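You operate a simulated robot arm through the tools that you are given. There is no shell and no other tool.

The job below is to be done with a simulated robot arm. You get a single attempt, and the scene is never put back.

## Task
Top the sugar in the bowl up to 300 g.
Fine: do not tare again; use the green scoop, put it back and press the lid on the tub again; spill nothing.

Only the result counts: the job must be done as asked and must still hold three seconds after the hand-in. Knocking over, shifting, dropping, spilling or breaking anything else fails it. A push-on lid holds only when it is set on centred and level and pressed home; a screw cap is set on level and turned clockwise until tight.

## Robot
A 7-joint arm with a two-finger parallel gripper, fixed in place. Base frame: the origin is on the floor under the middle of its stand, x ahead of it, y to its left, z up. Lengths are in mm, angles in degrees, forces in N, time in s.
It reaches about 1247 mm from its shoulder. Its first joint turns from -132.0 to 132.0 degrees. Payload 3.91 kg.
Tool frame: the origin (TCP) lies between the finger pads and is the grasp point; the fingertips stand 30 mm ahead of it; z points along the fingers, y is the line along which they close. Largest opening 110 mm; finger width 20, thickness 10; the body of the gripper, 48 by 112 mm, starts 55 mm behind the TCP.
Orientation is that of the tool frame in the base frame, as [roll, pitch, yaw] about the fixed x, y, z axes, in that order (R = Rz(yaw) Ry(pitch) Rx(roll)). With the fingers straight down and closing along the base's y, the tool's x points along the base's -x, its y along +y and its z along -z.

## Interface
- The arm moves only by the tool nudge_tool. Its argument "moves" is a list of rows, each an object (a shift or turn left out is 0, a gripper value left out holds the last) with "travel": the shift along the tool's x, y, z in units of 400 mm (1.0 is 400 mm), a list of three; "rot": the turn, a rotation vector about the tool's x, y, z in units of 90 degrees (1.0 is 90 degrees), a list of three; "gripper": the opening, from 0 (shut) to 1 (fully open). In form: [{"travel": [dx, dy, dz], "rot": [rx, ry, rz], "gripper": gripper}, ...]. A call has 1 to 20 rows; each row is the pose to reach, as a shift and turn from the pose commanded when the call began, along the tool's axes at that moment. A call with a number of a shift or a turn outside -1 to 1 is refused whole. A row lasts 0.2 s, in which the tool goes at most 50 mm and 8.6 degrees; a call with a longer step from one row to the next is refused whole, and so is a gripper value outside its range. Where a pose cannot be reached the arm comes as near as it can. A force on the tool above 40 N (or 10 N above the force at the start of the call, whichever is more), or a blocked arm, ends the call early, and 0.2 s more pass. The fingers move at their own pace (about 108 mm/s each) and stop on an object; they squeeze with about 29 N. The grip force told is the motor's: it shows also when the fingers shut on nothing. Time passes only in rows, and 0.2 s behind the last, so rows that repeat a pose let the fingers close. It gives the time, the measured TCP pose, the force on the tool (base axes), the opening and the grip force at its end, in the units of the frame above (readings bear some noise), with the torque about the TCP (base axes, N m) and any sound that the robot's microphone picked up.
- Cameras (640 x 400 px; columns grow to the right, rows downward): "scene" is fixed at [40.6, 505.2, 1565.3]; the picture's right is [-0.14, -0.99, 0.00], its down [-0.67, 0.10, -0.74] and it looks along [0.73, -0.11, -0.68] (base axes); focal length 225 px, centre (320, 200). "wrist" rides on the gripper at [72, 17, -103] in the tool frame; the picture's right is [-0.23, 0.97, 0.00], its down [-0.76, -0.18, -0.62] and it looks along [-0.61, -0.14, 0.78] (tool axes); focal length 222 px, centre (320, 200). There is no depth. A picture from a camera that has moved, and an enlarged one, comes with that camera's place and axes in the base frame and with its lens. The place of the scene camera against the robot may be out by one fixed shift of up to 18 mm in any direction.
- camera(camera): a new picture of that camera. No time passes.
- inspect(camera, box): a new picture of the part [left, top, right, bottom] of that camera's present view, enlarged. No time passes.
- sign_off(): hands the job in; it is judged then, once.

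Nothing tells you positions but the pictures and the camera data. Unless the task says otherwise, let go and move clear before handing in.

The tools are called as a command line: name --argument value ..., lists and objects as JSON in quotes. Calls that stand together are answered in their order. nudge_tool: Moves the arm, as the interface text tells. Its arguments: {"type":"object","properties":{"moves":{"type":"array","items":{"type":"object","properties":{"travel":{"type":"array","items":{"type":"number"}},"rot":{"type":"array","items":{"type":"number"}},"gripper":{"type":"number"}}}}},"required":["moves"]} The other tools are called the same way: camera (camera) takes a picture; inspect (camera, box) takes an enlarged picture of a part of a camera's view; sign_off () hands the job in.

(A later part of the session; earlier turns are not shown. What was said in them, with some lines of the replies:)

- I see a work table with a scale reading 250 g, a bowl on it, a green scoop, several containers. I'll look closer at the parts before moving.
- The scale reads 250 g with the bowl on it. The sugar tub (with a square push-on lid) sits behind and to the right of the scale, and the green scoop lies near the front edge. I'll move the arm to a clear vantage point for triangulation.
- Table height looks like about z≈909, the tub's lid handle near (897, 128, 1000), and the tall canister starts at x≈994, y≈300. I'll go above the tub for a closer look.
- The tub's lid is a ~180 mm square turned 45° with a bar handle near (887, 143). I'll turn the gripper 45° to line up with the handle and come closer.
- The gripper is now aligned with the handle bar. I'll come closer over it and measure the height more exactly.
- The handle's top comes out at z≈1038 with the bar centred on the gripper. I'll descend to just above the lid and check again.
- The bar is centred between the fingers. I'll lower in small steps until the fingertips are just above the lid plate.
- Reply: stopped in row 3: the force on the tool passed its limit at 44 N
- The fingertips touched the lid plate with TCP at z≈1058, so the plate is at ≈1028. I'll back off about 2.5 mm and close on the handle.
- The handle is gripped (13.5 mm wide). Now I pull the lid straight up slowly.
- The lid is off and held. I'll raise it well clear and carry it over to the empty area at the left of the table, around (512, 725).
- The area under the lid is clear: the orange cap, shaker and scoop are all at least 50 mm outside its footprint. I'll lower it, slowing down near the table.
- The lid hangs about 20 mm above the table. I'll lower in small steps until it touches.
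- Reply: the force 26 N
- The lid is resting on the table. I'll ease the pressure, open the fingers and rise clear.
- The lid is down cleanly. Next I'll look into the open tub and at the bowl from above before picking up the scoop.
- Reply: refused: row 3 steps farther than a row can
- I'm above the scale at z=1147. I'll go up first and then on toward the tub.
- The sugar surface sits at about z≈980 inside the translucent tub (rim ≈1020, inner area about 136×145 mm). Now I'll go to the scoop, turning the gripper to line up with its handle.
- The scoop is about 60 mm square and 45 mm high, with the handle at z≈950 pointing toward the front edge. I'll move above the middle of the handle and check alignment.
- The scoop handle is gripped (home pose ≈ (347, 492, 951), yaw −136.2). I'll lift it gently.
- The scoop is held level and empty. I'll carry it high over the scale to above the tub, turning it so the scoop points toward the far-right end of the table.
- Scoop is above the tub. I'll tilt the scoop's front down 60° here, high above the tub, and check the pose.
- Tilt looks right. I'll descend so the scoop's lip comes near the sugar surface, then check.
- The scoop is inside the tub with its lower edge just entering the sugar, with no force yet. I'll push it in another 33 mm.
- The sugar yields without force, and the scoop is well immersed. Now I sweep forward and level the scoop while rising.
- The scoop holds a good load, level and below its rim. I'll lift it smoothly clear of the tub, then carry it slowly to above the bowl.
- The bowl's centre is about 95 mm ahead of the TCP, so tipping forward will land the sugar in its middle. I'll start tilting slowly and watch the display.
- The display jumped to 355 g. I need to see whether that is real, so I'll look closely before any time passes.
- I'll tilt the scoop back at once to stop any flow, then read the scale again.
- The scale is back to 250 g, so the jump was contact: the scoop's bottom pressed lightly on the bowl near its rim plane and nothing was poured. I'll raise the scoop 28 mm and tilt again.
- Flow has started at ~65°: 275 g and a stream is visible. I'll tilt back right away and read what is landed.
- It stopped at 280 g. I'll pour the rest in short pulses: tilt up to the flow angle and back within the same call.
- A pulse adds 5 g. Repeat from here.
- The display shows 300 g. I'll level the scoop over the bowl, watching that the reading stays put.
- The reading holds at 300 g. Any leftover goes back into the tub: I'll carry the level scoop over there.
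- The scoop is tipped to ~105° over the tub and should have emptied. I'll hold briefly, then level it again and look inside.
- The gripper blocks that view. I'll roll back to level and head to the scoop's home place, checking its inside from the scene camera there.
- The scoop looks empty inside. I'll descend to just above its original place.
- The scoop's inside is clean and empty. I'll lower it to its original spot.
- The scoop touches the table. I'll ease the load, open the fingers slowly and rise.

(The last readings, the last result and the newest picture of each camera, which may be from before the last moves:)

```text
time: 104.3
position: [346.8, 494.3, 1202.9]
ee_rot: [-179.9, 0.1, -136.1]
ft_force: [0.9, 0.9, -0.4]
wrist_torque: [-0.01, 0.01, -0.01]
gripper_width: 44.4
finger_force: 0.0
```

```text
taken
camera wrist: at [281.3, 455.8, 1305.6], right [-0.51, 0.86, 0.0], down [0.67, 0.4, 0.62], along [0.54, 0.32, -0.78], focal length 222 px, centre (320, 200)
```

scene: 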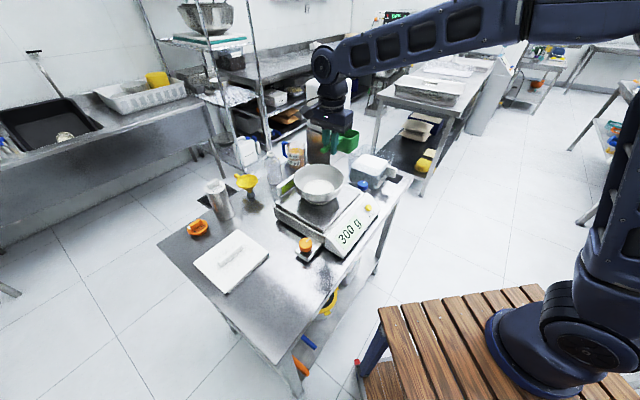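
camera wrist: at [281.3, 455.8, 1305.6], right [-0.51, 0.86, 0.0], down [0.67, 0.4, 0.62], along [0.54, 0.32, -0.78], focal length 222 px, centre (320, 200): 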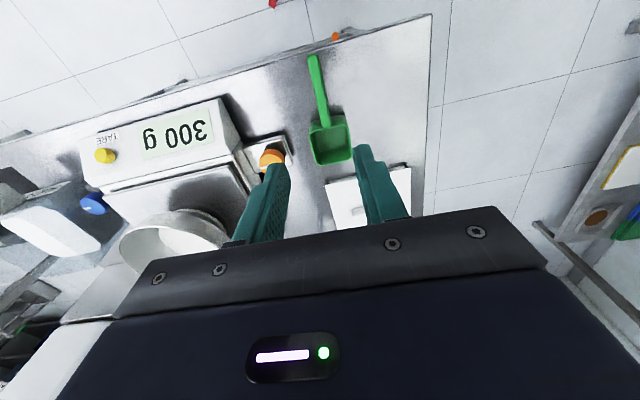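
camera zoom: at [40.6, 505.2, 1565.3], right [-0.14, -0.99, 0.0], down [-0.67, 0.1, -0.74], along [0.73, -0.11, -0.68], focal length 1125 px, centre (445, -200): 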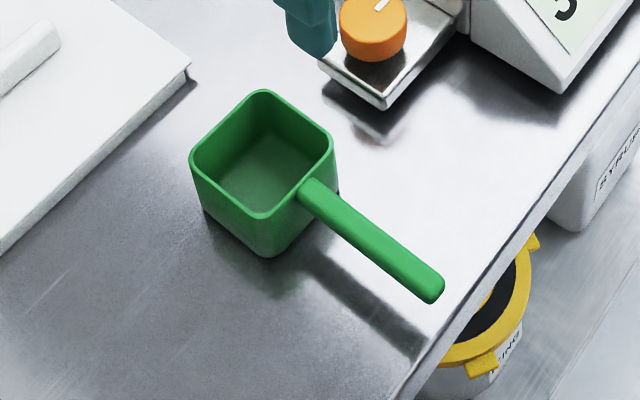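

The scoop is back at its place, empty. Now I go back to the lid, turning the gripper to 135° again.

nudge_tool --moves '[{"travel": [-0.0579, 0.0102, 0], "rot": [0, 0, 0.0823]}, {"travel": [-0.1158, 0.0204, 0], "rot": [0, 0, 0.1647]}, {"travel": [-0.1737, 0.0306, 0], "rot": [0, 0, 0.247]}, {"travel": [-0.2316, 0.0408, 0], "rot": [0, 0, 0.3293]}, {"travel": [-0.2895, 0.051, 0], "rot": [0, 0, 0.4117]}, {"travel": [-0.3474, 0.0613, 0], "rot": [0, 0, 0.494]}, {"travel": [-0.4053, 0.0715, 0], "rot": [0, 0, 0.5763]}, {"travel": [-0.4632, 0.0817, 0], "rot": [0, 0, 0.6587]}, {"travel": [-0.5211, 0.0919, 0], "rot": [0, 0, 0.741]}, {"travel": [-0.579, 0.1021, 0], "rot": [0, 0, 0.8233]}, {"travel": [-0.6369, 0.1123, 0], "rot": [0, 0, 0.9057]}, {"travel": [-0.6948, 0.1225, 0], "rot": [0, 0, 0.988]}, {"travel": [-0.6948, 0.1225, 0], "rot": [0, 0, 0.988]}]'

camera --camera "wrist"

inspect --camera "scene" --box '[330, 130, 410, 210]'

```text
time: 107.2
position: [511.2, 718.4, 1201.3]
ee_rot: [179.9, -0.1, 134.9]
ft_force: [-0.3, 0.1, -0.5]
wrist_torque: [-0.01, -0.02, -0.01]
gripper_width: 44.1
finger_force: 0.1
```

```text
taken
camera wrist: at [471.2, 781.2, 1305.2], right [0.85, 0.53, 0.0], down [0.41, -0.67, 0.62], along [0.33, -0.53, -0.78], focal length 222 px, centre (320, 200)
```

wrist: 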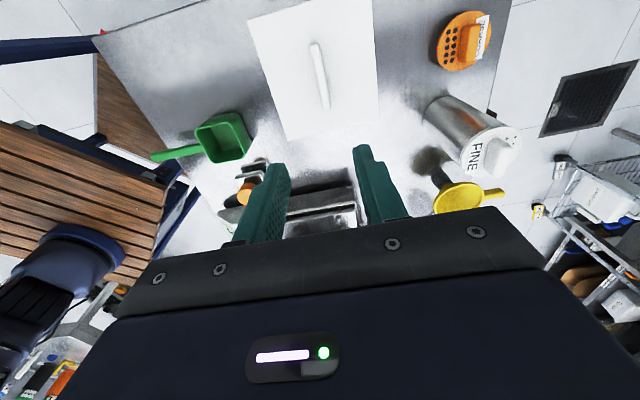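

```text
5.00 times, centred on (370, 170) of scene
camera zoom: at [40.6, 505.2, 1565.3], right [-0.14, -0.99, 0.0], down [-0.67, 0.1, -0.74], along [0.73, -0.11, -0.68], focal length 1125 px, centre (70, 350)
```

zoom: 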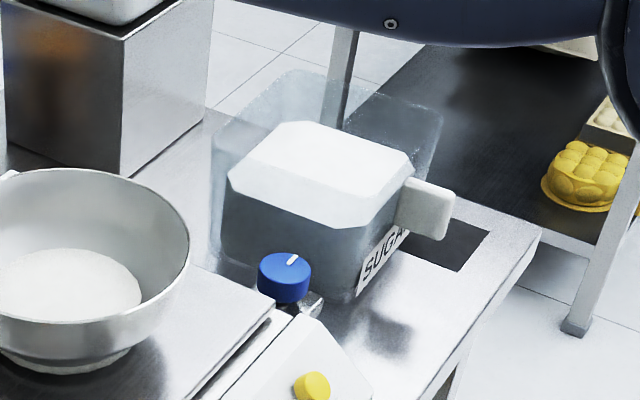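

nudge_tool --moves '[{"travel": [0.0035, 0.0103, 0.08]}, {"travel": [0.0035, 0.0103, 0.19]}, {"travel": [0.0035, 0.0103, 0.3]}, {"travel": [0.0035, 0.0103, 0.4]}, {"travel": [0.0035, 0.0103, 0.47]}, {"travel": [0.0035, 0.0103, 0.5025]}, {"travel": [0.0035, 0.0103, 0.5025]}]'

inspect --camera "wrist" --box '[160, 40, 480, 240]'

```text
time: 108.8
position: [513.1, 723.0, 1002.1]
ee_rot: [179.8, -0.1, 134.9]
ft_force: [0.5, 0.5, 0.1]
wrist_torque: [0.0, -0.01, 0.01]
gripper_width: 43.9
finger_force: 0.1
```

```text
2.00 times, centred on (320, 140) of wrist
camera zoom: at [473.3, 787.0, 1104.6], right [0.85, 0.53, 0.0], down [0.41, -0.67, 0.62], along [0.33, -0.53, -0.78], focal length 444 px, centre (320, 320)
```

zoom: 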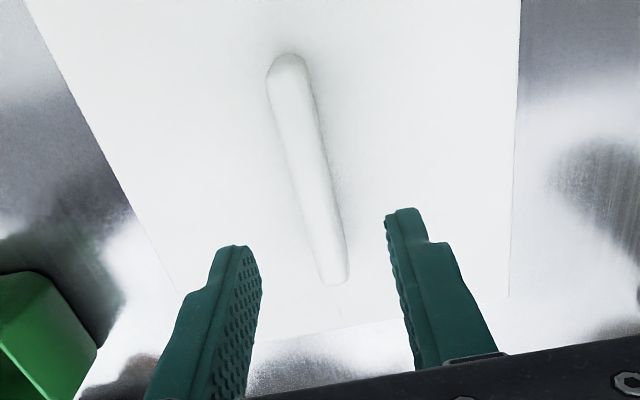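

The lid's handle is where I left it. I'll centre over the handle, descend and grip it.

nudge_tool --moves '[{"travel": [0.0113, 0, 0.05]}, {"travel": [0.0113, 0, 0.1]}, {"travel": [0.0113, 0, 0.125]}, {"travel": [0.0113, 0, 0.134]}, {"travel": [0.0113, 0, 0.134]}]'

inspect --camera "wrist" --box '[160, 60, 480, 260]'

```text
time: 110.0
position: [508.8, 727.0, 948.9]
ee_rot: [179.8, -0.1, 134.9]
ft_force: [0.6, 0.2, -0.5]
wrist_torque: [0.03, -0.04, 0.03]
gripper_width: 44.2
finger_force: 0.0
```

```text
2.00 times, centred on (320, 160) of wrist
camera zoom: at [469.9, 790.2, 1050.8], right [0.85, 0.53, 0.0], down [0.41, -0.67, 0.62], along [0.33, -0.53, -0.78], focal length 444 px, centre (320, 280)
```

zoom: 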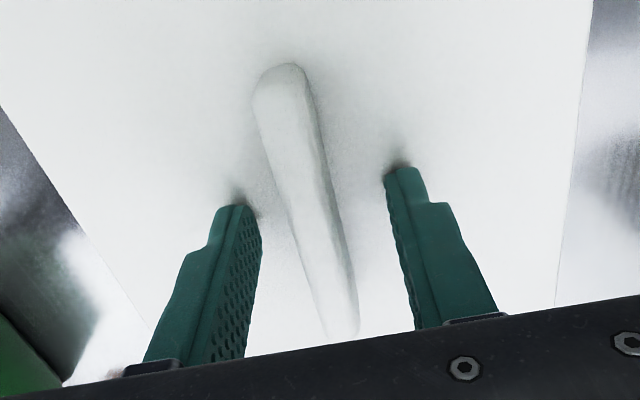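

nudge_tool --moves '[{"gripper": 0.25}, {"gripper": 0.1}, {"gripper": 0.0}, {"gripper": 0.0}, {"gripper": 0.0}]'

nudge_tool --moves '[{"gripper": 0.0}]'

nudge_tool --moves '[{"gripper": 0.0}]'

inspect --camera "scene" --box '[180, 210, 280, 310]'

```text
time: 111.2
position: [509.8, 727.0, 948.5]
ee_rot: [179.9, -0.1, 134.9]
ft_force: [-0.4, 1.6, 1.2]
wrist_torque: [-0.04, 0.11, 0.02]
gripper_width: 13.4
finger_force: 29.1
```

```text
time: 111.5
position: [509.1, 727.2, 948.3]
ee_rot: [179.8, 0.0, 134.9]
ft_force: [0.0, 0.3, -0.5]
wrist_torque: [-0.06, 0.09, 0.03]
gripper_width: 13.2
finger_force: 28.9
```

```text
time: 112.0
position: [510.5, 727.8, 948.8]
ee_rot: [179.8, 0.0, 134.9]
ft_force: [0.4, 1.0, 0.1]
wrist_torque: [-0.06, 0.09, -0.01]
gripper_width: 13.3
finger_force: 28.9
```

```text
4.00 times, centred on (230, 260) of scene
camera zoom: at [40.6, 505.2, 1565.3], right [-0.14, -0.99, 0.0], down [-0.67, 0.1, -0.74], along [0.73, -0.11, -0.68], focal length 900 px, centre (680, -40)
```

zoom: 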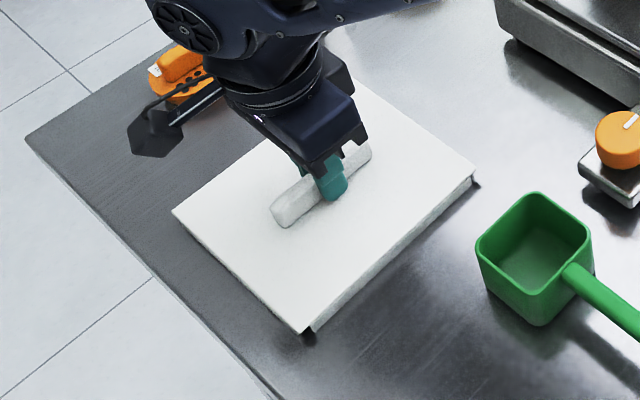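

The lid is gripped near its centre. I'll lift it and carry it back over the tub.

nudge_tool --moves '[{"travel": [0, 0, -0.015]}, {"travel": [0, 0, -0.06]}, {"travel": [0, 0, -0.14]}, {"travel": [0, 0, -0.24]}, {"travel": [0, 0, -0.35]}, {"travel": [0, 0, -0.46]}, {"travel": [0, 0, -0.57]}, {"travel": [0, 0, -0.655]}, {"travel": [0, 0, -0.655]}]'

inspect --camera "scene" --box '[150, 150, 310, 310]'

nudge_tool --moves '[{"travel": [-0.03, -0.0066, 0]}, {"travel": [-0.1, -0.0219, 0]}, {"travel": [-0.2, -0.0439, 0]}, {"travel": [-0.31, -0.068, 0]}, {"travel": [-0.42, -0.0922, 0]}, {"travel": [-0.53, -0.1163, 0]}, {"travel": [-0.64, -0.1405, 0]}, {"travel": [-0.75, -0.1646, 0]}, {"travel": [-0.86, -0.1888, 0]}, {"travel": [-0.93, -0.2041, 0]}]'

nudge_tool --moves '[{"travel": [-0.08, -0.0176, 0]}, {"travel": [-0.18, -0.0395, 0]}, {"travel": [-0.29, -0.0637, 0]}, {"travel": [-0.4, -0.0879, 0]}, {"travel": [-0.51, -0.112, 0]}, {"travel": [-0.61, -0.134, 0]}, {"travel": [-0.7, -0.1538, 0]}, {"travel": [-0.75, -0.1648, 0]}, {"travel": [-0.7625, -0.1675, 0]}, {"travel": [-0.7625, -0.1675, 0]}]'

camera --camera "scene"

camera --camera "wrist"

```text
time: 114.0
position: [509.0, 728.0, 1210.1]
ee_rot: [179.9, 0.0, 135.1]
ft_force: [0.4, -0.2, -1.4]
wrist_torque: [-0.02, 0.0, -0.02]
gripper_width: 13.1
finger_force: 29.2
```

```text
2.50 times, centred on (230, 230) of scene
camera zoom: at [40.6, 505.2, 1565.3], right [-0.14, -0.99, 0.0], down [-0.67, 0.1, -0.74], along [0.73, -0.11, -0.68], focal length 563 px, centre (545, 125)
```

zoom: 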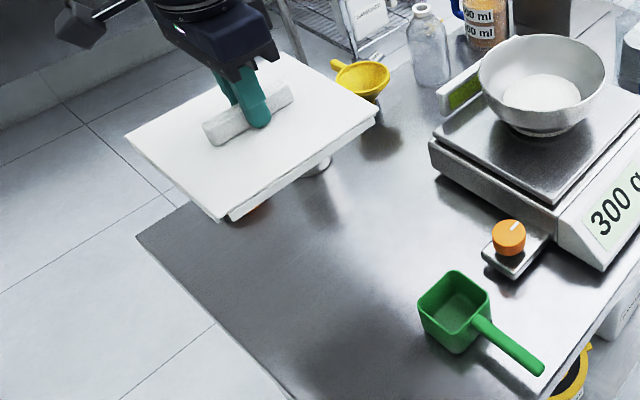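

```text
time: 116.2
position: [715.2, 405.4, 1209.1]
ee_rot: [179.8, 0.0, 134.9]
ft_force: [-0.9, 0.5, -1.1]
wrist_torque: [-0.03, -0.02, 0.0]
gripper_width: 13.3
finger_force: 29.4
```

```text
time: 118.3
position: [883.8, 141.9, 1209.8]
ee_rot: [179.9, 0.0, 135.0]
ft_force: [0.5, 0.1, -0.9]
wrist_torque: [-0.03, 0.0, 0.04]
gripper_width: 13.4
finger_force: 29.1
```

```text
taken
```

scene: 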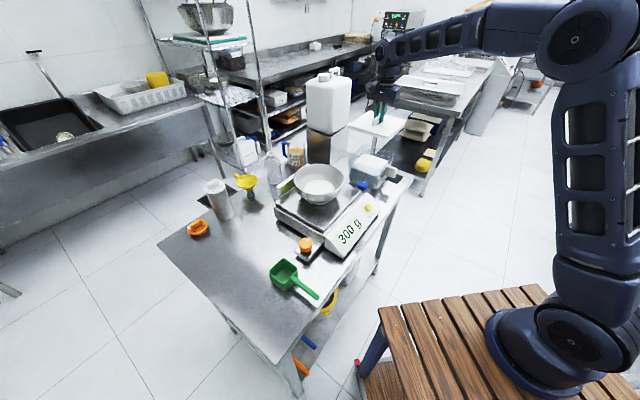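

```text
taken
camera wrist: at [844.3, 205.1, 1312.2], right [0.85, 0.53, 0.0], down [0.41, -0.67, 0.62], along [0.33, -0.53, -0.78], focal length 222 px, centre (320, 200)
```

wrist: 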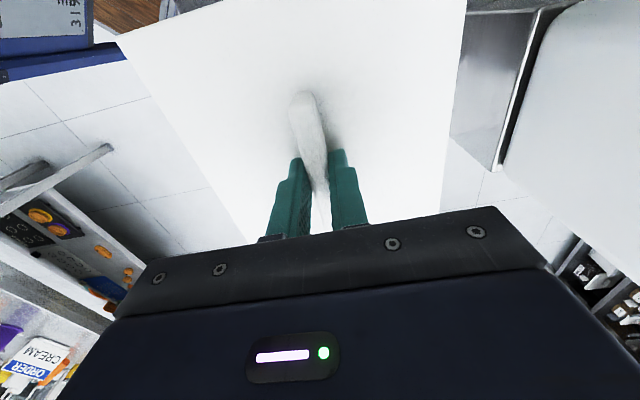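

The lid is above the tub. I'll lower to ~40 mm above seating and average the position readings.

nudge_tool --moves '[{"travel": [0, 0, 0.05]}, {"travel": [0, 0, 0.13]}, {"travel": [0, 0, 0.21]}, {"travel": [0, 0, 0.26]}, {"travel": [0, 0, 0.275]}, {"travel": [0, 0, 0.275]}]'

nudge_tool --moves '[{"travel": [0, 0, 0]}]'

nudge_tool --moves '[{"travel": [0, 0, 0]}]'

nudge_tool --moves '[{"travel": [0, 0, 0]}]'

nudge_tool --moves '[{"travel": [0, 0, 0]}]'

inspect --camera "scene" --box '[330, 100, 430, 200]'

```text
time: 119.8
position: [884.0, 142.8, 1099.7]
ee_rot: [179.8, 0.1, 135.0]
ft_force: [-0.2, 0.2, -1.4]
wrist_torque: [-0.02, -0.02, -0.05]
gripper_width: 13.2
finger_force: 29.2
```

```text
time: 120.2
position: [883.0, 142.7, 1100.0]
ee_rot: [179.8, 0.0, 135.0]
ft_force: [0.5, 0.4, -1.4]
wrist_torque: [-0.01, 0.02, 0.03]
gripper_width: 13.3
finger_force: 28.6
```

```text
time: 120.5
position: [882.6, 142.3, 1099.9]
ee_rot: [179.8, -0.1, 135.0]
ft_force: [0.6, 0.2, -1.3]
wrist_torque: [0.01, -0.01, 0.03]
gripper_width: 13.1
finger_force: 29.1
```

```text
time: 121.0
position: [882.9, 143.4, 1101.3]
ee_rot: [179.8, 0.0, 134.9]
ft_force: [-0.4, -0.6, -1.2]
wrist_torque: [0.02, -0.01, 0.03]
gripper_width: 13.3
finger_force: 28.4
```

```text
time: 121.3
position: [882.8, 143.4, 1099.2]
ee_rot: [179.8, 0.0, 134.9]
ft_force: [-0.4, 0.7, -1.3]
wrist_torque: [0.0, 0.04, 0.0]
gripper_width: 13.3
finger_force: 29.1
```

```text
4.00 times, centred on (380, 150) of scene
camera zoom: at [40.6, 505.2, 1565.3], right [-0.14, -0.99, 0.0], down [-0.67, 0.1, -0.74], along [0.73, -0.11, -0.68], focal length 900 px, centre (80, 400)
```

zoom: 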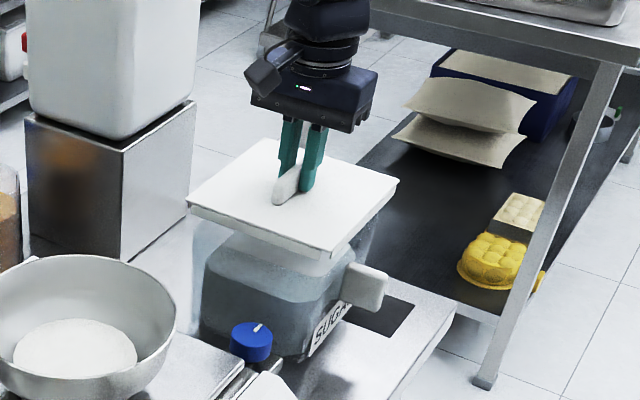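

The averaged position (883.1, 142.9) matches the seating target. I'll lower it until contact.

nudge_tool --moves '[{"travel": [0, 0, 0.02]}, {"travel": [0, 0, 0.045]}, {"travel": [0, 0, 0.065]}, {"travel": [0, 0, 0.078]}, {"travel": [0, 0, 0.078]}]'

inspect --camera "scene" --box '[330, 100, 430, 200]'

```text
time: 122.5
position: [883.5, 142.1, 1068.7]
ee_rot: [179.7, 0.1, 135.1]
ft_force: [4.7, 2.5, 7.1]
wrist_torque: [0.82, 0.13, 0.08]
gripper_width: 13.5
finger_force: 29.0
```

```text
4.00 times, centred on (380, 150) of scene
camera zoom: at [40.6, 505.2, 1565.3], right [-0.14, -0.99, 0.0], down [-0.67, 0.1, -0.74], along [0.73, -0.11, -0.68], focal length 900 px, centre (80, 400)
```

zoom: 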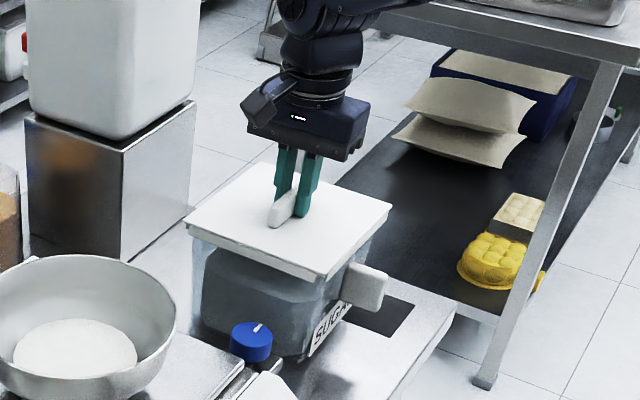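

There's light one-sided contact about 7 mm above the seated height. The side force points toward +u, so I'll lift slightly, shift about 1 mm that way and try again.

nudge_tool --moves '[{"travel": [0, 0, -0.01]}, {"travel": [0, 0.003, -0.01]}, {"travel": [0, 0.003, -0.01]}]'

nudge_tool --moves '[{"travel": [0, 0, 0.005]}, {"travel": [0, 0, 0.01]}, {"travel": [0, 0, 0.01]}]'

inspect --camera "scene" --box '[340, 130, 410, 190]'

```text
time: 123.3
position: [884.9, 142.1, 1072.6]
ee_rot: [179.9, 0.0, 135.0]
ft_force: [0.0, 0.7, -1.5]
wrist_torque: [0.01, 0.01, -0.01]
gripper_width: 13.5
finger_force: 29.5
```

```text
time: 124.2
position: [885.6, 142.5, 1070.3]
ee_rot: [179.8, 0.0, 134.9]
ft_force: [8.7, 0.8, 24.8]
wrist_torque: [0.06, 0.98, -0.1]
gripper_width: 13.5
finger_force: 29.5
```

```text
6.67 times, centred on (375, 160) of scene
camera zoom: at [40.6, 505.2, 1565.3], right [-0.14, -0.99, 0.0], down [-0.67, 0.1, -0.74], along [0.73, -0.11, -0.68], focal length 1500 px, centre (-47, 467)
```

zoom: 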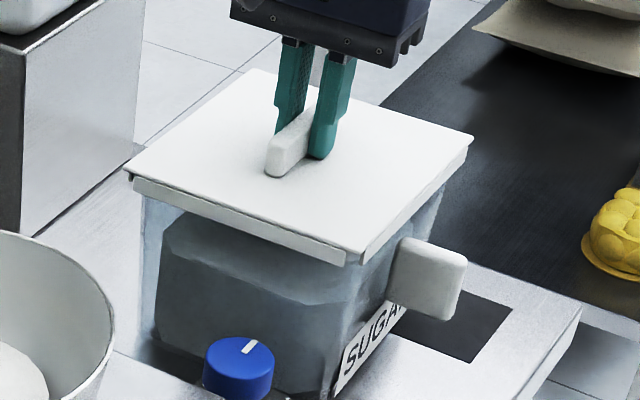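

The contact pattern suggests the lid sits about 2–3 mm too far along the handle direction. I'll lift a little, shift back 2.5 mm and average the readings.

nudge_tool --moves '[{"travel": [0, 0, -0.01]}, {"travel": [0.006, -0.001, -0.01]}, {"travel": [0.006, -0.001, -0.01]}]'

nudge_tool --moves '[{"travel": [0, 0, 0]}]'

nudge_tool --moves '[{"travel": [0, 0, 0]}]'

nudge_tool --moves '[{"travel": [0, 0, 0]}]'

nudge_tool --moves '[{"travel": [0, 0, 0]}]'

inspect --camera "scene" --box '[350, 130, 390, 170]'

inspect --camera "scene" --box '[370, 140, 410, 180]'

```text
time: 125.0
position: [883.6, 143.8, 1072.3]
ee_rot: [179.9, 0.0, 134.8]
ft_force: [3.4, -5.9, -2.2]
wrist_torque: [-0.19, -0.09, 0.31]
gripper_width: 13.8
finger_force: 28.7
```

```text
time: 125.3
position: [883.2, 145.1, 1071.7]
ee_rot: [179.8, 0.0, 134.8]
ft_force: [2.9, -6.4, -2.9]
wrist_torque: [-0.17, -0.17, 0.28]
gripper_width: 13.6
finger_force: 28.8
```

```text
time: 125.8
position: [882.3, 145.9, 1071.7]
ee_rot: [179.8, 0.0, 135.0]
ft_force: [2.2, -4.8, -1.9]
wrist_torque: [-0.14, -0.1, 0.27]
gripper_width: 13.7
finger_force: 28.8
```

```text
time: 126.2
position: [882.1, 144.5, 1071.7]
ee_rot: [179.7, 0.1, 135.1]
ft_force: [2.3, -4.0, -2.7]
wrist_torque: [-0.13, -0.11, 0.27]
gripper_width: 13.5
finger_force: 29.3
```

```text
time: 126.5
position: [883.3, 144.7, 1072.5]
ee_rot: [179.8, 0.0, 135.0]
ft_force: [2.6, -3.8, -1.1]
wrist_torque: [-0.12, -0.09, 0.27]
gripper_width: 13.7
finger_force: 29.3
```

```text
10.00 times, centred on (370, 150) of scene
camera zoom: at [40.6, 505.2, 1565.3], right [-0.14, -0.99, 0.0], down [-0.67, 0.1, -0.74], along [0.73, -0.11, -0.68], focal length 2251 px, centre (-180, 700)
```

zoom: 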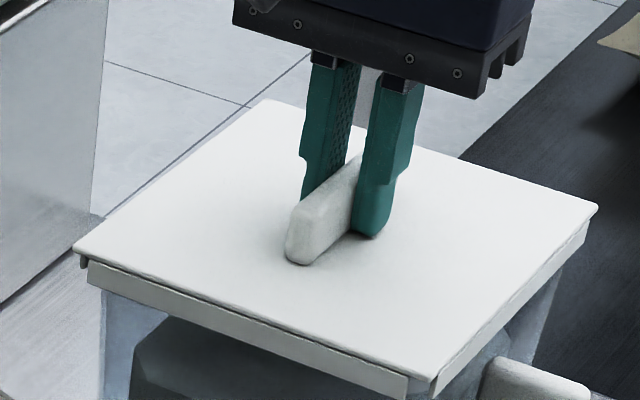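

```text
10.00 times, centred on (390, 160) of scene
camera zoom: at [40.6, 505.2, 1565.3], right [-0.14, -0.99, 0.0], down [-0.67, 0.1, -0.74], along [0.73, -0.11, -0.68], focal length 2251 px, centre (-380, 600)
```

zoom: 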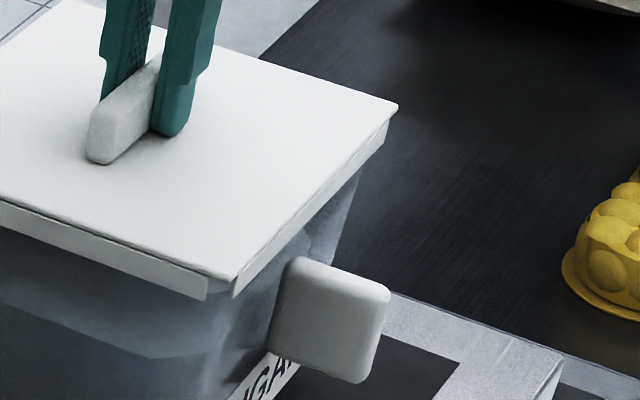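

Side force now shows the skirt is already around the rim at this height. I'll relax it by shifting 1 mm back and turning a touch, then lower.

nudge_tool --moves '[{"travel": [-0.0025, 0, 0], "rot": [0, 0, -0.003]}, {"travel": [-0.0025, 0, 0], "rot": [0, 0, -0.003]}]'

nudge_tool --moves '[{"travel": [0, 0, 0]}]'

nudge_tool --moves '[{"travel": [0, 0, 0]}]'

```text
time: 127.2
position: [883.9, 144.1, 1071.7]
ee_rot: [179.8, 0.0, 135.1]
ft_force: [-0.1, 0.1, -0.2]
wrist_torque: [0.02, 0.0, -0.02]
gripper_width: 13.3
finger_force: 29.1
```

```text
time: 127.5
position: [884.1, 143.4, 1072.6]
ee_rot: [179.8, 0.0, 135.2]
ft_force: [0.5, 0.4, -0.6]
wrist_torque: [0.01, 0.03, -0.03]
gripper_width: 13.6
finger_force: 29.1
```

```text
time: 128.0
position: [883.5, 143.6, 1071.5]
ee_rot: [179.9, 0.1, 135.2]
ft_force: [-0.2, 0.0, -0.8]
wrist_torque: [-0.03, -0.03, -0.05]
gripper_width: 13.5
finger_force: 29.0
```

Side forces are gone. Lowering in small steps now.

nudge_tool --moves '[{"travel": [0, 0, 0.005]}, {"travel": [0, 0, 0.01]}]'

nudge_tool --moves '[{"travel": [0, 0, 0.004]}]'

```text
time: 128.6
position: [882.4, 143.2, 1067.1]
ee_rot: [179.9, 0.1, 135.2]
ft_force: [0.0, -0.3, -0.4]
wrist_torque: [-0.02, 0.03, 0.0]
gripper_width: 13.9
finger_force: 29.1
```

```text
time: 128.9
position: [881.6, 143.3, 1067.1]
ee_rot: [179.8, -0.1, 135.2]
ft_force: [-0.8, 0.0, -1.6]
wrist_torque: [-0.01, 0.0, 0.01]
gripper_width: 13.6
finger_force: 28.9
```

It slides down freely now, past the earlier contact height. Continue lowering.

nudge_tool --moves '[{"travel": [0, 0, 0.005]}, {"travel": [0, 0, 0.0075]}]'

nudge_tool --moves '[{"travel": [0, 0, 0.005]}, {"travel": [0, 0, 0.0075]}]'

```text
time: 129.6
position: [882.8, 143.0, 1066.8]
ee_rot: [179.7, 0.0, 135.3]
ft_force: [-2.1, 0.0, 9.3]
wrist_torque: [-0.64, -0.49, -0.06]
gripper_width: 13.7
finger_force: 29.3
```

```text
time: 130.2
position: [882.7, 142.4, 1061.2]
ee_rot: [179.8, 0.0, 135.2]
ft_force: [1.6, 0.4, 5.7]
wrist_torque: [-0.68, -0.39, 0.03]
gripper_width: 13.6
finger_force: 29.2
```

It dropped to z≈1061. Now I press down to seat it fully.

nudge_tool --moves '[{"travel": [0, 0, 0.004]}, {"travel": [0, 0, 0.008]}, {"travel": [0, 0, 0.012]}]'

inspect --camera "scene" --box '[350, 130, 390, 170]'

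inspect --camera "scene" --box '[330, 100, 430, 200]'

```text
time: 131.1
position: [882.5, 144.8, 1058.2]
ee_rot: [179.7, 0.0, 135.1]
ft_force: [-11.4, -2.1, 12.4]
wrist_torque: [-0.53, 0.23, 0.07]
gripper_width: 13.6
finger_force: 28.7
stopped in row 3: the force on the tool passed its limit at 41 N (the readings are from after the stop); the commanded pose is now the measured one
```

```text
10.00 times, centred on (370, 150) of scene
camera zoom: at [40.6, 505.2, 1565.3], right [-0.14, -0.99, 0.0], down [-0.67, 0.1, -0.74], along [0.73, -0.11, -0.68], focal length 2251 px, centre (-180, 700)
```

zoom: 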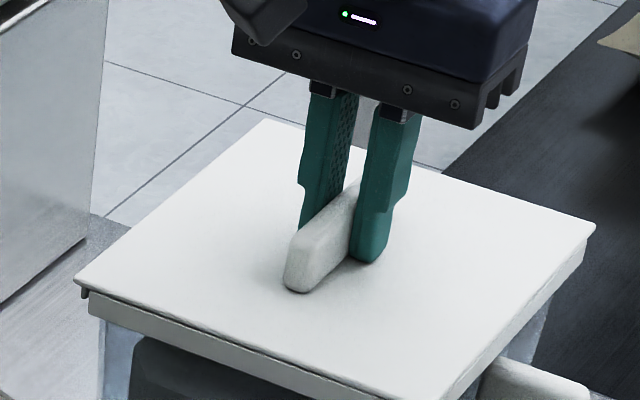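

```text
4.00 times, centred on (380, 150) of scene
camera zoom: at [40.6, 505.2, 1565.3], right [-0.14, -0.99, 0.0], down [-0.67, 0.1, -0.74], along [0.73, -0.11, -0.68], focal length 900 px, centre (80, 400)
```

zoom: 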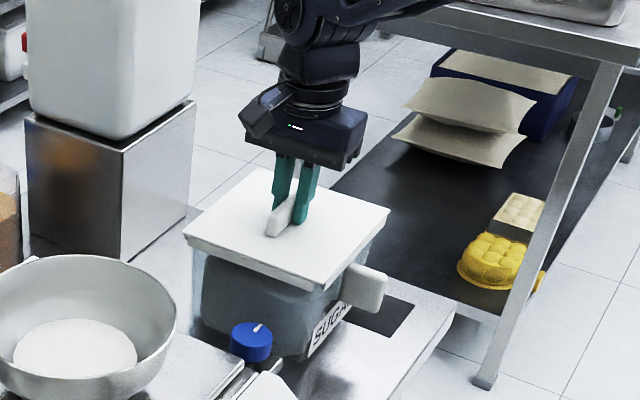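

It pressed to the 40 N limit with the lid at about its original height. I'll release the handle, then press on the plate itself with open fingers on both sides to make sure it's home and level.

nudge_tool --moves '[{"travel": [0, 0, -0.002]}, {"travel": [0, 0, -0.002], "gripper": 0.2}, {"travel": [0, 0, -0.005], "gripper": 0.4}, {"travel": [0, 0, -0.01], "gripper": 0.4}]'

nudge_tool --moves '[{"travel": [0, 0, -0.03], "gripper": 0.8}, {"travel": [0, 0, -0.08], "gripper": 1.0}, {"travel": [0, 0, -0.15], "gripper": 1.0}, {"travel": [0, 0, -0.15], "gripper": 1.0}]'

inspect --camera "scene" --box '[345, 130, 415, 190]'

camera --camera "wrist"

```text
time: 132.1
position: [883.9, 143.8, 1061.0]
ee_rot: [179.7, 0.2, 135.3]
ft_force: [0.8, -0.3, -0.1]
wrist_torque: [-0.02, 0.02, 0.0]
gripper_width: 44.2
finger_force: 0.0
```

```text
time: 133.1
position: [883.7, 141.6, 1121.1]
ee_rot: [179.7, 0.2, 135.2]
ft_force: [-0.5, -0.4, 0.2]
wrist_torque: [-0.02, 0.0, 0.01]
gripper_width: 110.2
finger_force: 0.1
```

```text
6.67 times, centred on (380, 160) of scene
camera zoom: at [40.6, 505.2, 1565.3], right [-0.14, -0.99, 0.0], down [-0.67, 0.1, -0.74], along [0.73, -0.11, -0.68], focal length 1500 px, centre (-80, 467)
```

zoom: 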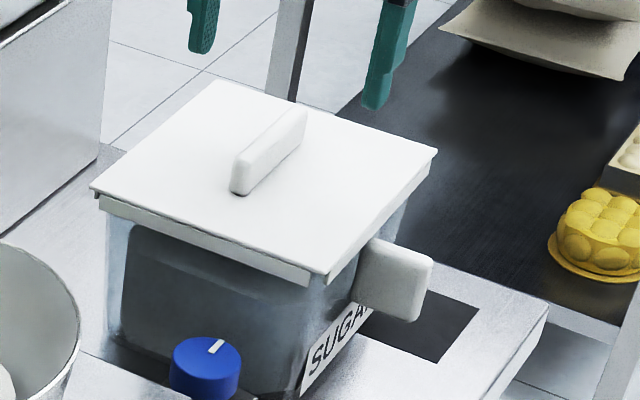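

```text
taken
camera wrist: at [843.3, 204.9, 1224.6], right [0.85, 0.53, 0.01], down [0.41, -0.66, 0.62], along [0.33, -0.53, -0.78], focal length 222 px, centre (320, 200)
```

wrist: 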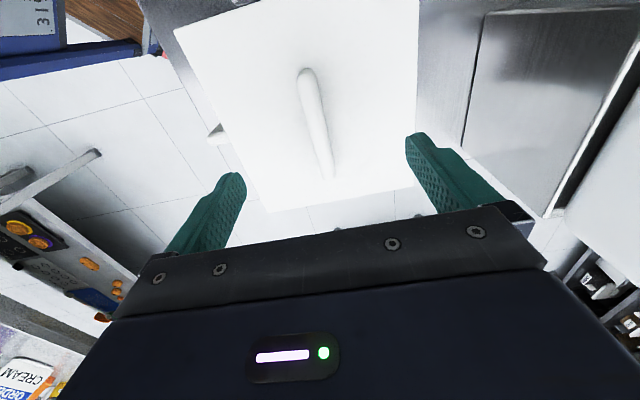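

inspect --camera "wrist" --box '[160, 20, 480, 220]'

inspect --camera "scene" --box '[350, 145, 390, 185]'

inspect --camera "scene" --box '[375, 140, 415, 180]'

```text
2.00 times, centred on (320, 120) of wrist
camera zoom: at [843.3, 204.9, 1224.6], right [0.85, 0.53, 0.01], down [0.41, -0.66, 0.62], along [0.33, -0.53, -0.78], focal length 444 px, centre (320, 360)
```

zoom: 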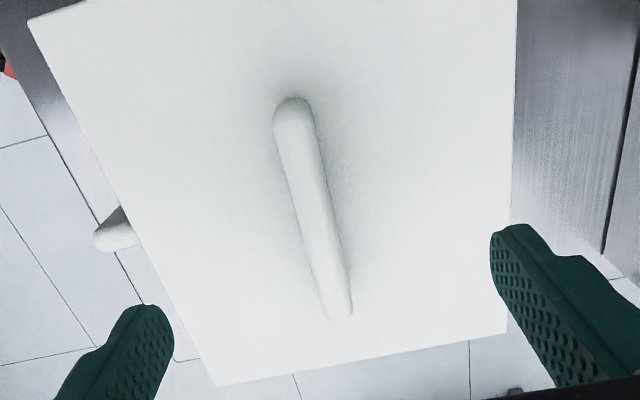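

```text
10.00 times, centred on (370, 165) of scene
camera zoom: at [40.6, 505.2, 1565.3], right [-0.14, -0.99, 0.0], down [-0.67, 0.1, -0.74], along [0.73, -0.11, -0.68], focal length 2251 px, centre (-180, 550)
```

zoom: 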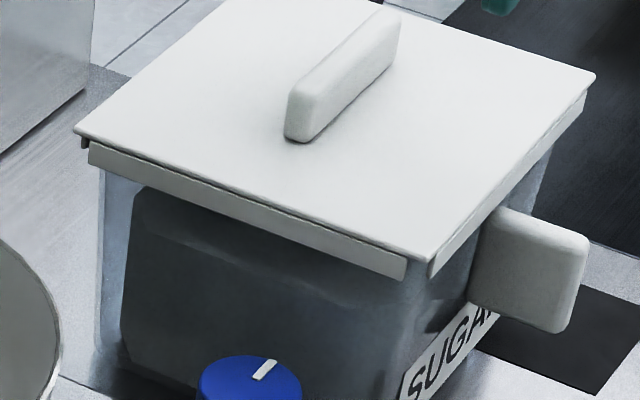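

```text
10.00 times, centred on (395, 160) of scene
camera zoom: at [40.6, 505.2, 1565.3], right [-0.14, -0.99, 0.0], down [-0.67, 0.1, -0.74], along [0.73, -0.11, -0.68], focal length 2251 px, centre (-430, 600)
```

zoom: 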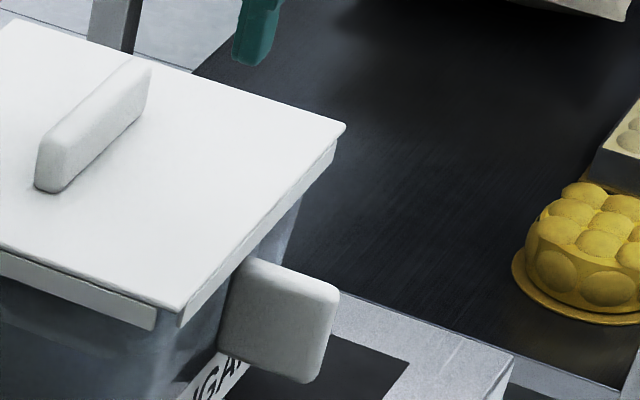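

The lid is back in its original place and looks level. I'll press it once more with the open fingertips on the plate.

nudge_tool --moves '[{"travel": [0, 0, 0.06]}, {"travel": [0, 0, 0.11]}, {"travel": [0, 0, 0.135]}, {"travel": [0, 0, 0.145]}, {"travel": [0, 0, 0.15]}, {"travel": [0, 0, 0.155]}, {"travel": [0, 0, 0.16]}, {"travel": [0, 0, 0.165]}, {"travel": [0, 0, 0.17]}, {"travel": [0, 0, 0.175]}]'

inspect --camera "scene" --box '[345, 130, 415, 190]'

```text
time: 135.1
position: [883.4, 143.5, 1059.4]
ee_rot: [179.5, 0.2, 135.1]
ft_force: [-6.7, -0.6, 13.9]
wrist_torque: [-0.53, 0.77, -0.25]
gripper_width: 110.1
finger_force: 0.1
stopped in row 9: the force on the tool passed its limit at 45 N (the readings are from after the stop); the commanded pose is now the measured one
```

```text
6.67 times, centred on (380, 160) of scene
camera zoom: at [40.6, 505.2, 1565.3], right [-0.14, -0.99, 0.0], down [-0.67, 0.1, -0.74], along [0.73, -0.11, -0.68], focal length 1500 px, centre (-80, 467)
```

zoom: 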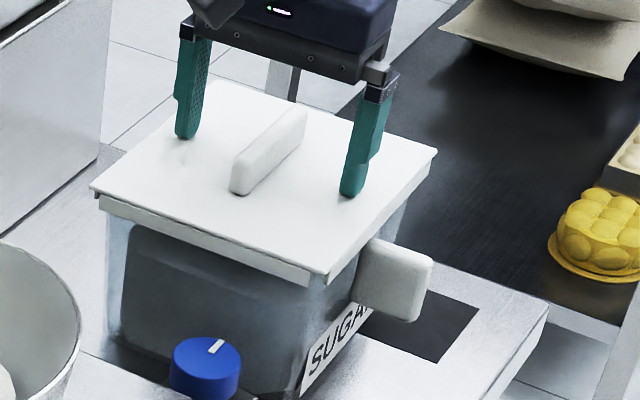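

The contact height (1059.4) and force signature equal those of the original closed lid, so it's seated. I'll rise clear and do a final check.

nudge_tool --moves '[{"travel": [0, 0, -0.01]}, {"travel": [0, 0, -0.05]}, {"travel": [0, 0, -0.13]}, {"travel": [0, 0, -0.24]}, {"travel": [0, 0, -0.36]}, {"travel": [0, 0, -0.48]}, {"travel": [0, 0, -0.6]}]'

nudge_tool --moves '[{"travel": [0.08, -0.08, 0]}, {"travel": [0.16, -0.16, 0]}, {"travel": [0.24, -0.24, 0]}, {"travel": [0.32, -0.32, 0]}, {"travel": [0.4, -0.4, 0]}, {"travel": [0.48, -0.48, 0]}, {"travel": [0.5, -0.5, 0]}, {"travel": [0.5, -0.5, 0]}, {"travel": [0.5, -0.5, 0]}]'

camera --camera "scene"

inspect --camera "scene" --box '[260, 130, 420, 230]'

inspect --camera "scene" --box '[220, 200, 380, 300]'

inspect --camera "scene" --box '[150, 160, 310, 260]'

```text
time: 136.7
position: [882.3, 143.2, 1298.1]
ee_rot: [179.5, 0.3, 135.3]
ft_force: [0.7, -0.2, -0.4]
wrist_torque: [0.01, 0.02, 0.01]
gripper_width: 109.7
finger_force: 0.1
```

```text
time: 138.7
position: [597.2, 142.8, 1295.5]
ee_rot: [179.5, 0.3, 135.3]
ft_force: [-0.7, 0.5, 0.4]
wrist_torque: [0.02, 0.0, 0.01]
gripper_width: 109.9
finger_force: 0.0
```

```text
taken
```

scene: 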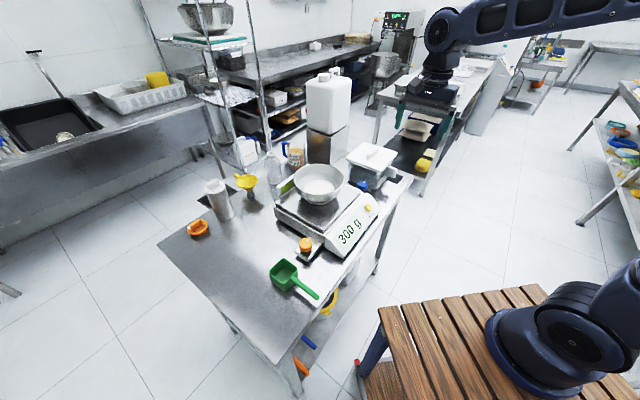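

```text
4.00 times, centred on (340, 180) of scene
camera zoom: at [40.6, 505.2, 1565.3], right [-0.14, -0.99, 0.0], down [-0.67, 0.1, -0.74], along [0.73, -0.11, -0.68], focal length 900 px, centre (240, 280)
```

zoom: 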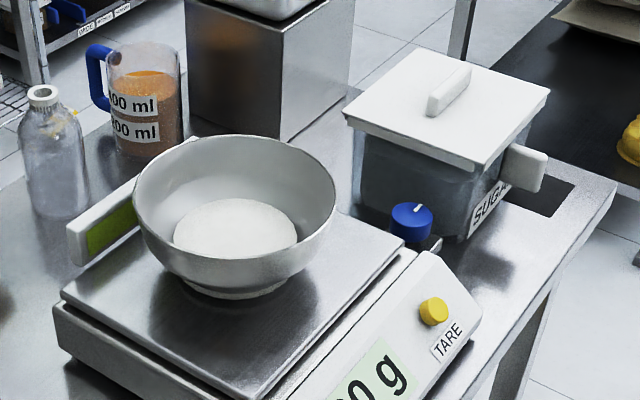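

```text
4.00 times, centred on (300, 250) of scene
camera zoom: at [40.6, 505.2, 1565.3], right [-0.14, -0.99, 0.0], down [-0.67, 0.1, -0.74], along [0.73, -0.11, -0.68], focal length 900 px, centre (400, 0)
```

zoom: 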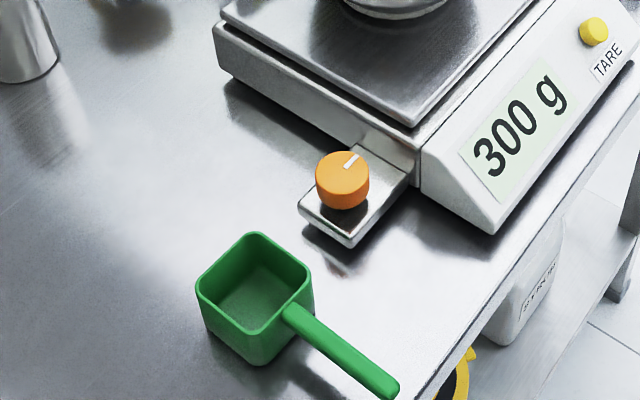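

```text
4.00 times, centred on (230, 210) of scene
camera zoom: at [40.6, 505.2, 1565.3], right [-0.14, -0.99, 0.0], down [-0.67, 0.1, -0.74], along [0.73, -0.11, -0.68], focal length 900 px, centre (680, 160)
```

zoom: 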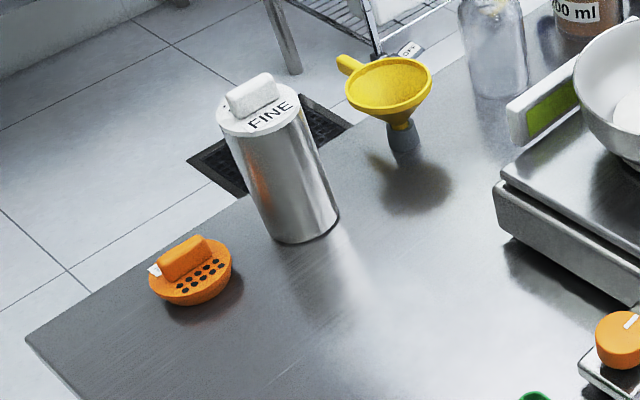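

The scale reads 300 g, the scoop is back in place and empty, and the lid is on the tub, level and at its original height. I see no spilled sugar and nothing moved, and the arm is clear, so I'm handing in.

sign_off

```text
The job is handed in.
```

I've handed the job in with the scale reading 300 g. Its display seems to move in 5 g steps, so the true weight could be a couple of grams either side.

- **Tare:** I didn't touch the tare.
- **Scoop:** I used the green scoop and tipped the leftover sugar back into the tub. It is back within a few millimetres of where it was, and it looks empty.
- **Lid:** It first caught on the rim, so I shifted it a few millimetres, then pressed it down at the arm's 40 N limit. It sits level and at the same height as before I took it off.
- **Spills:** I saw no spilled sugar in the final pictures, and nothing else looked moved.

While I was lining up the pour, the scoop briefly pressed on the bowl and the reading jumped to 355 g. It went back to 250 g as soon as I tilted the scoop back, and no sugar had been poured by then.
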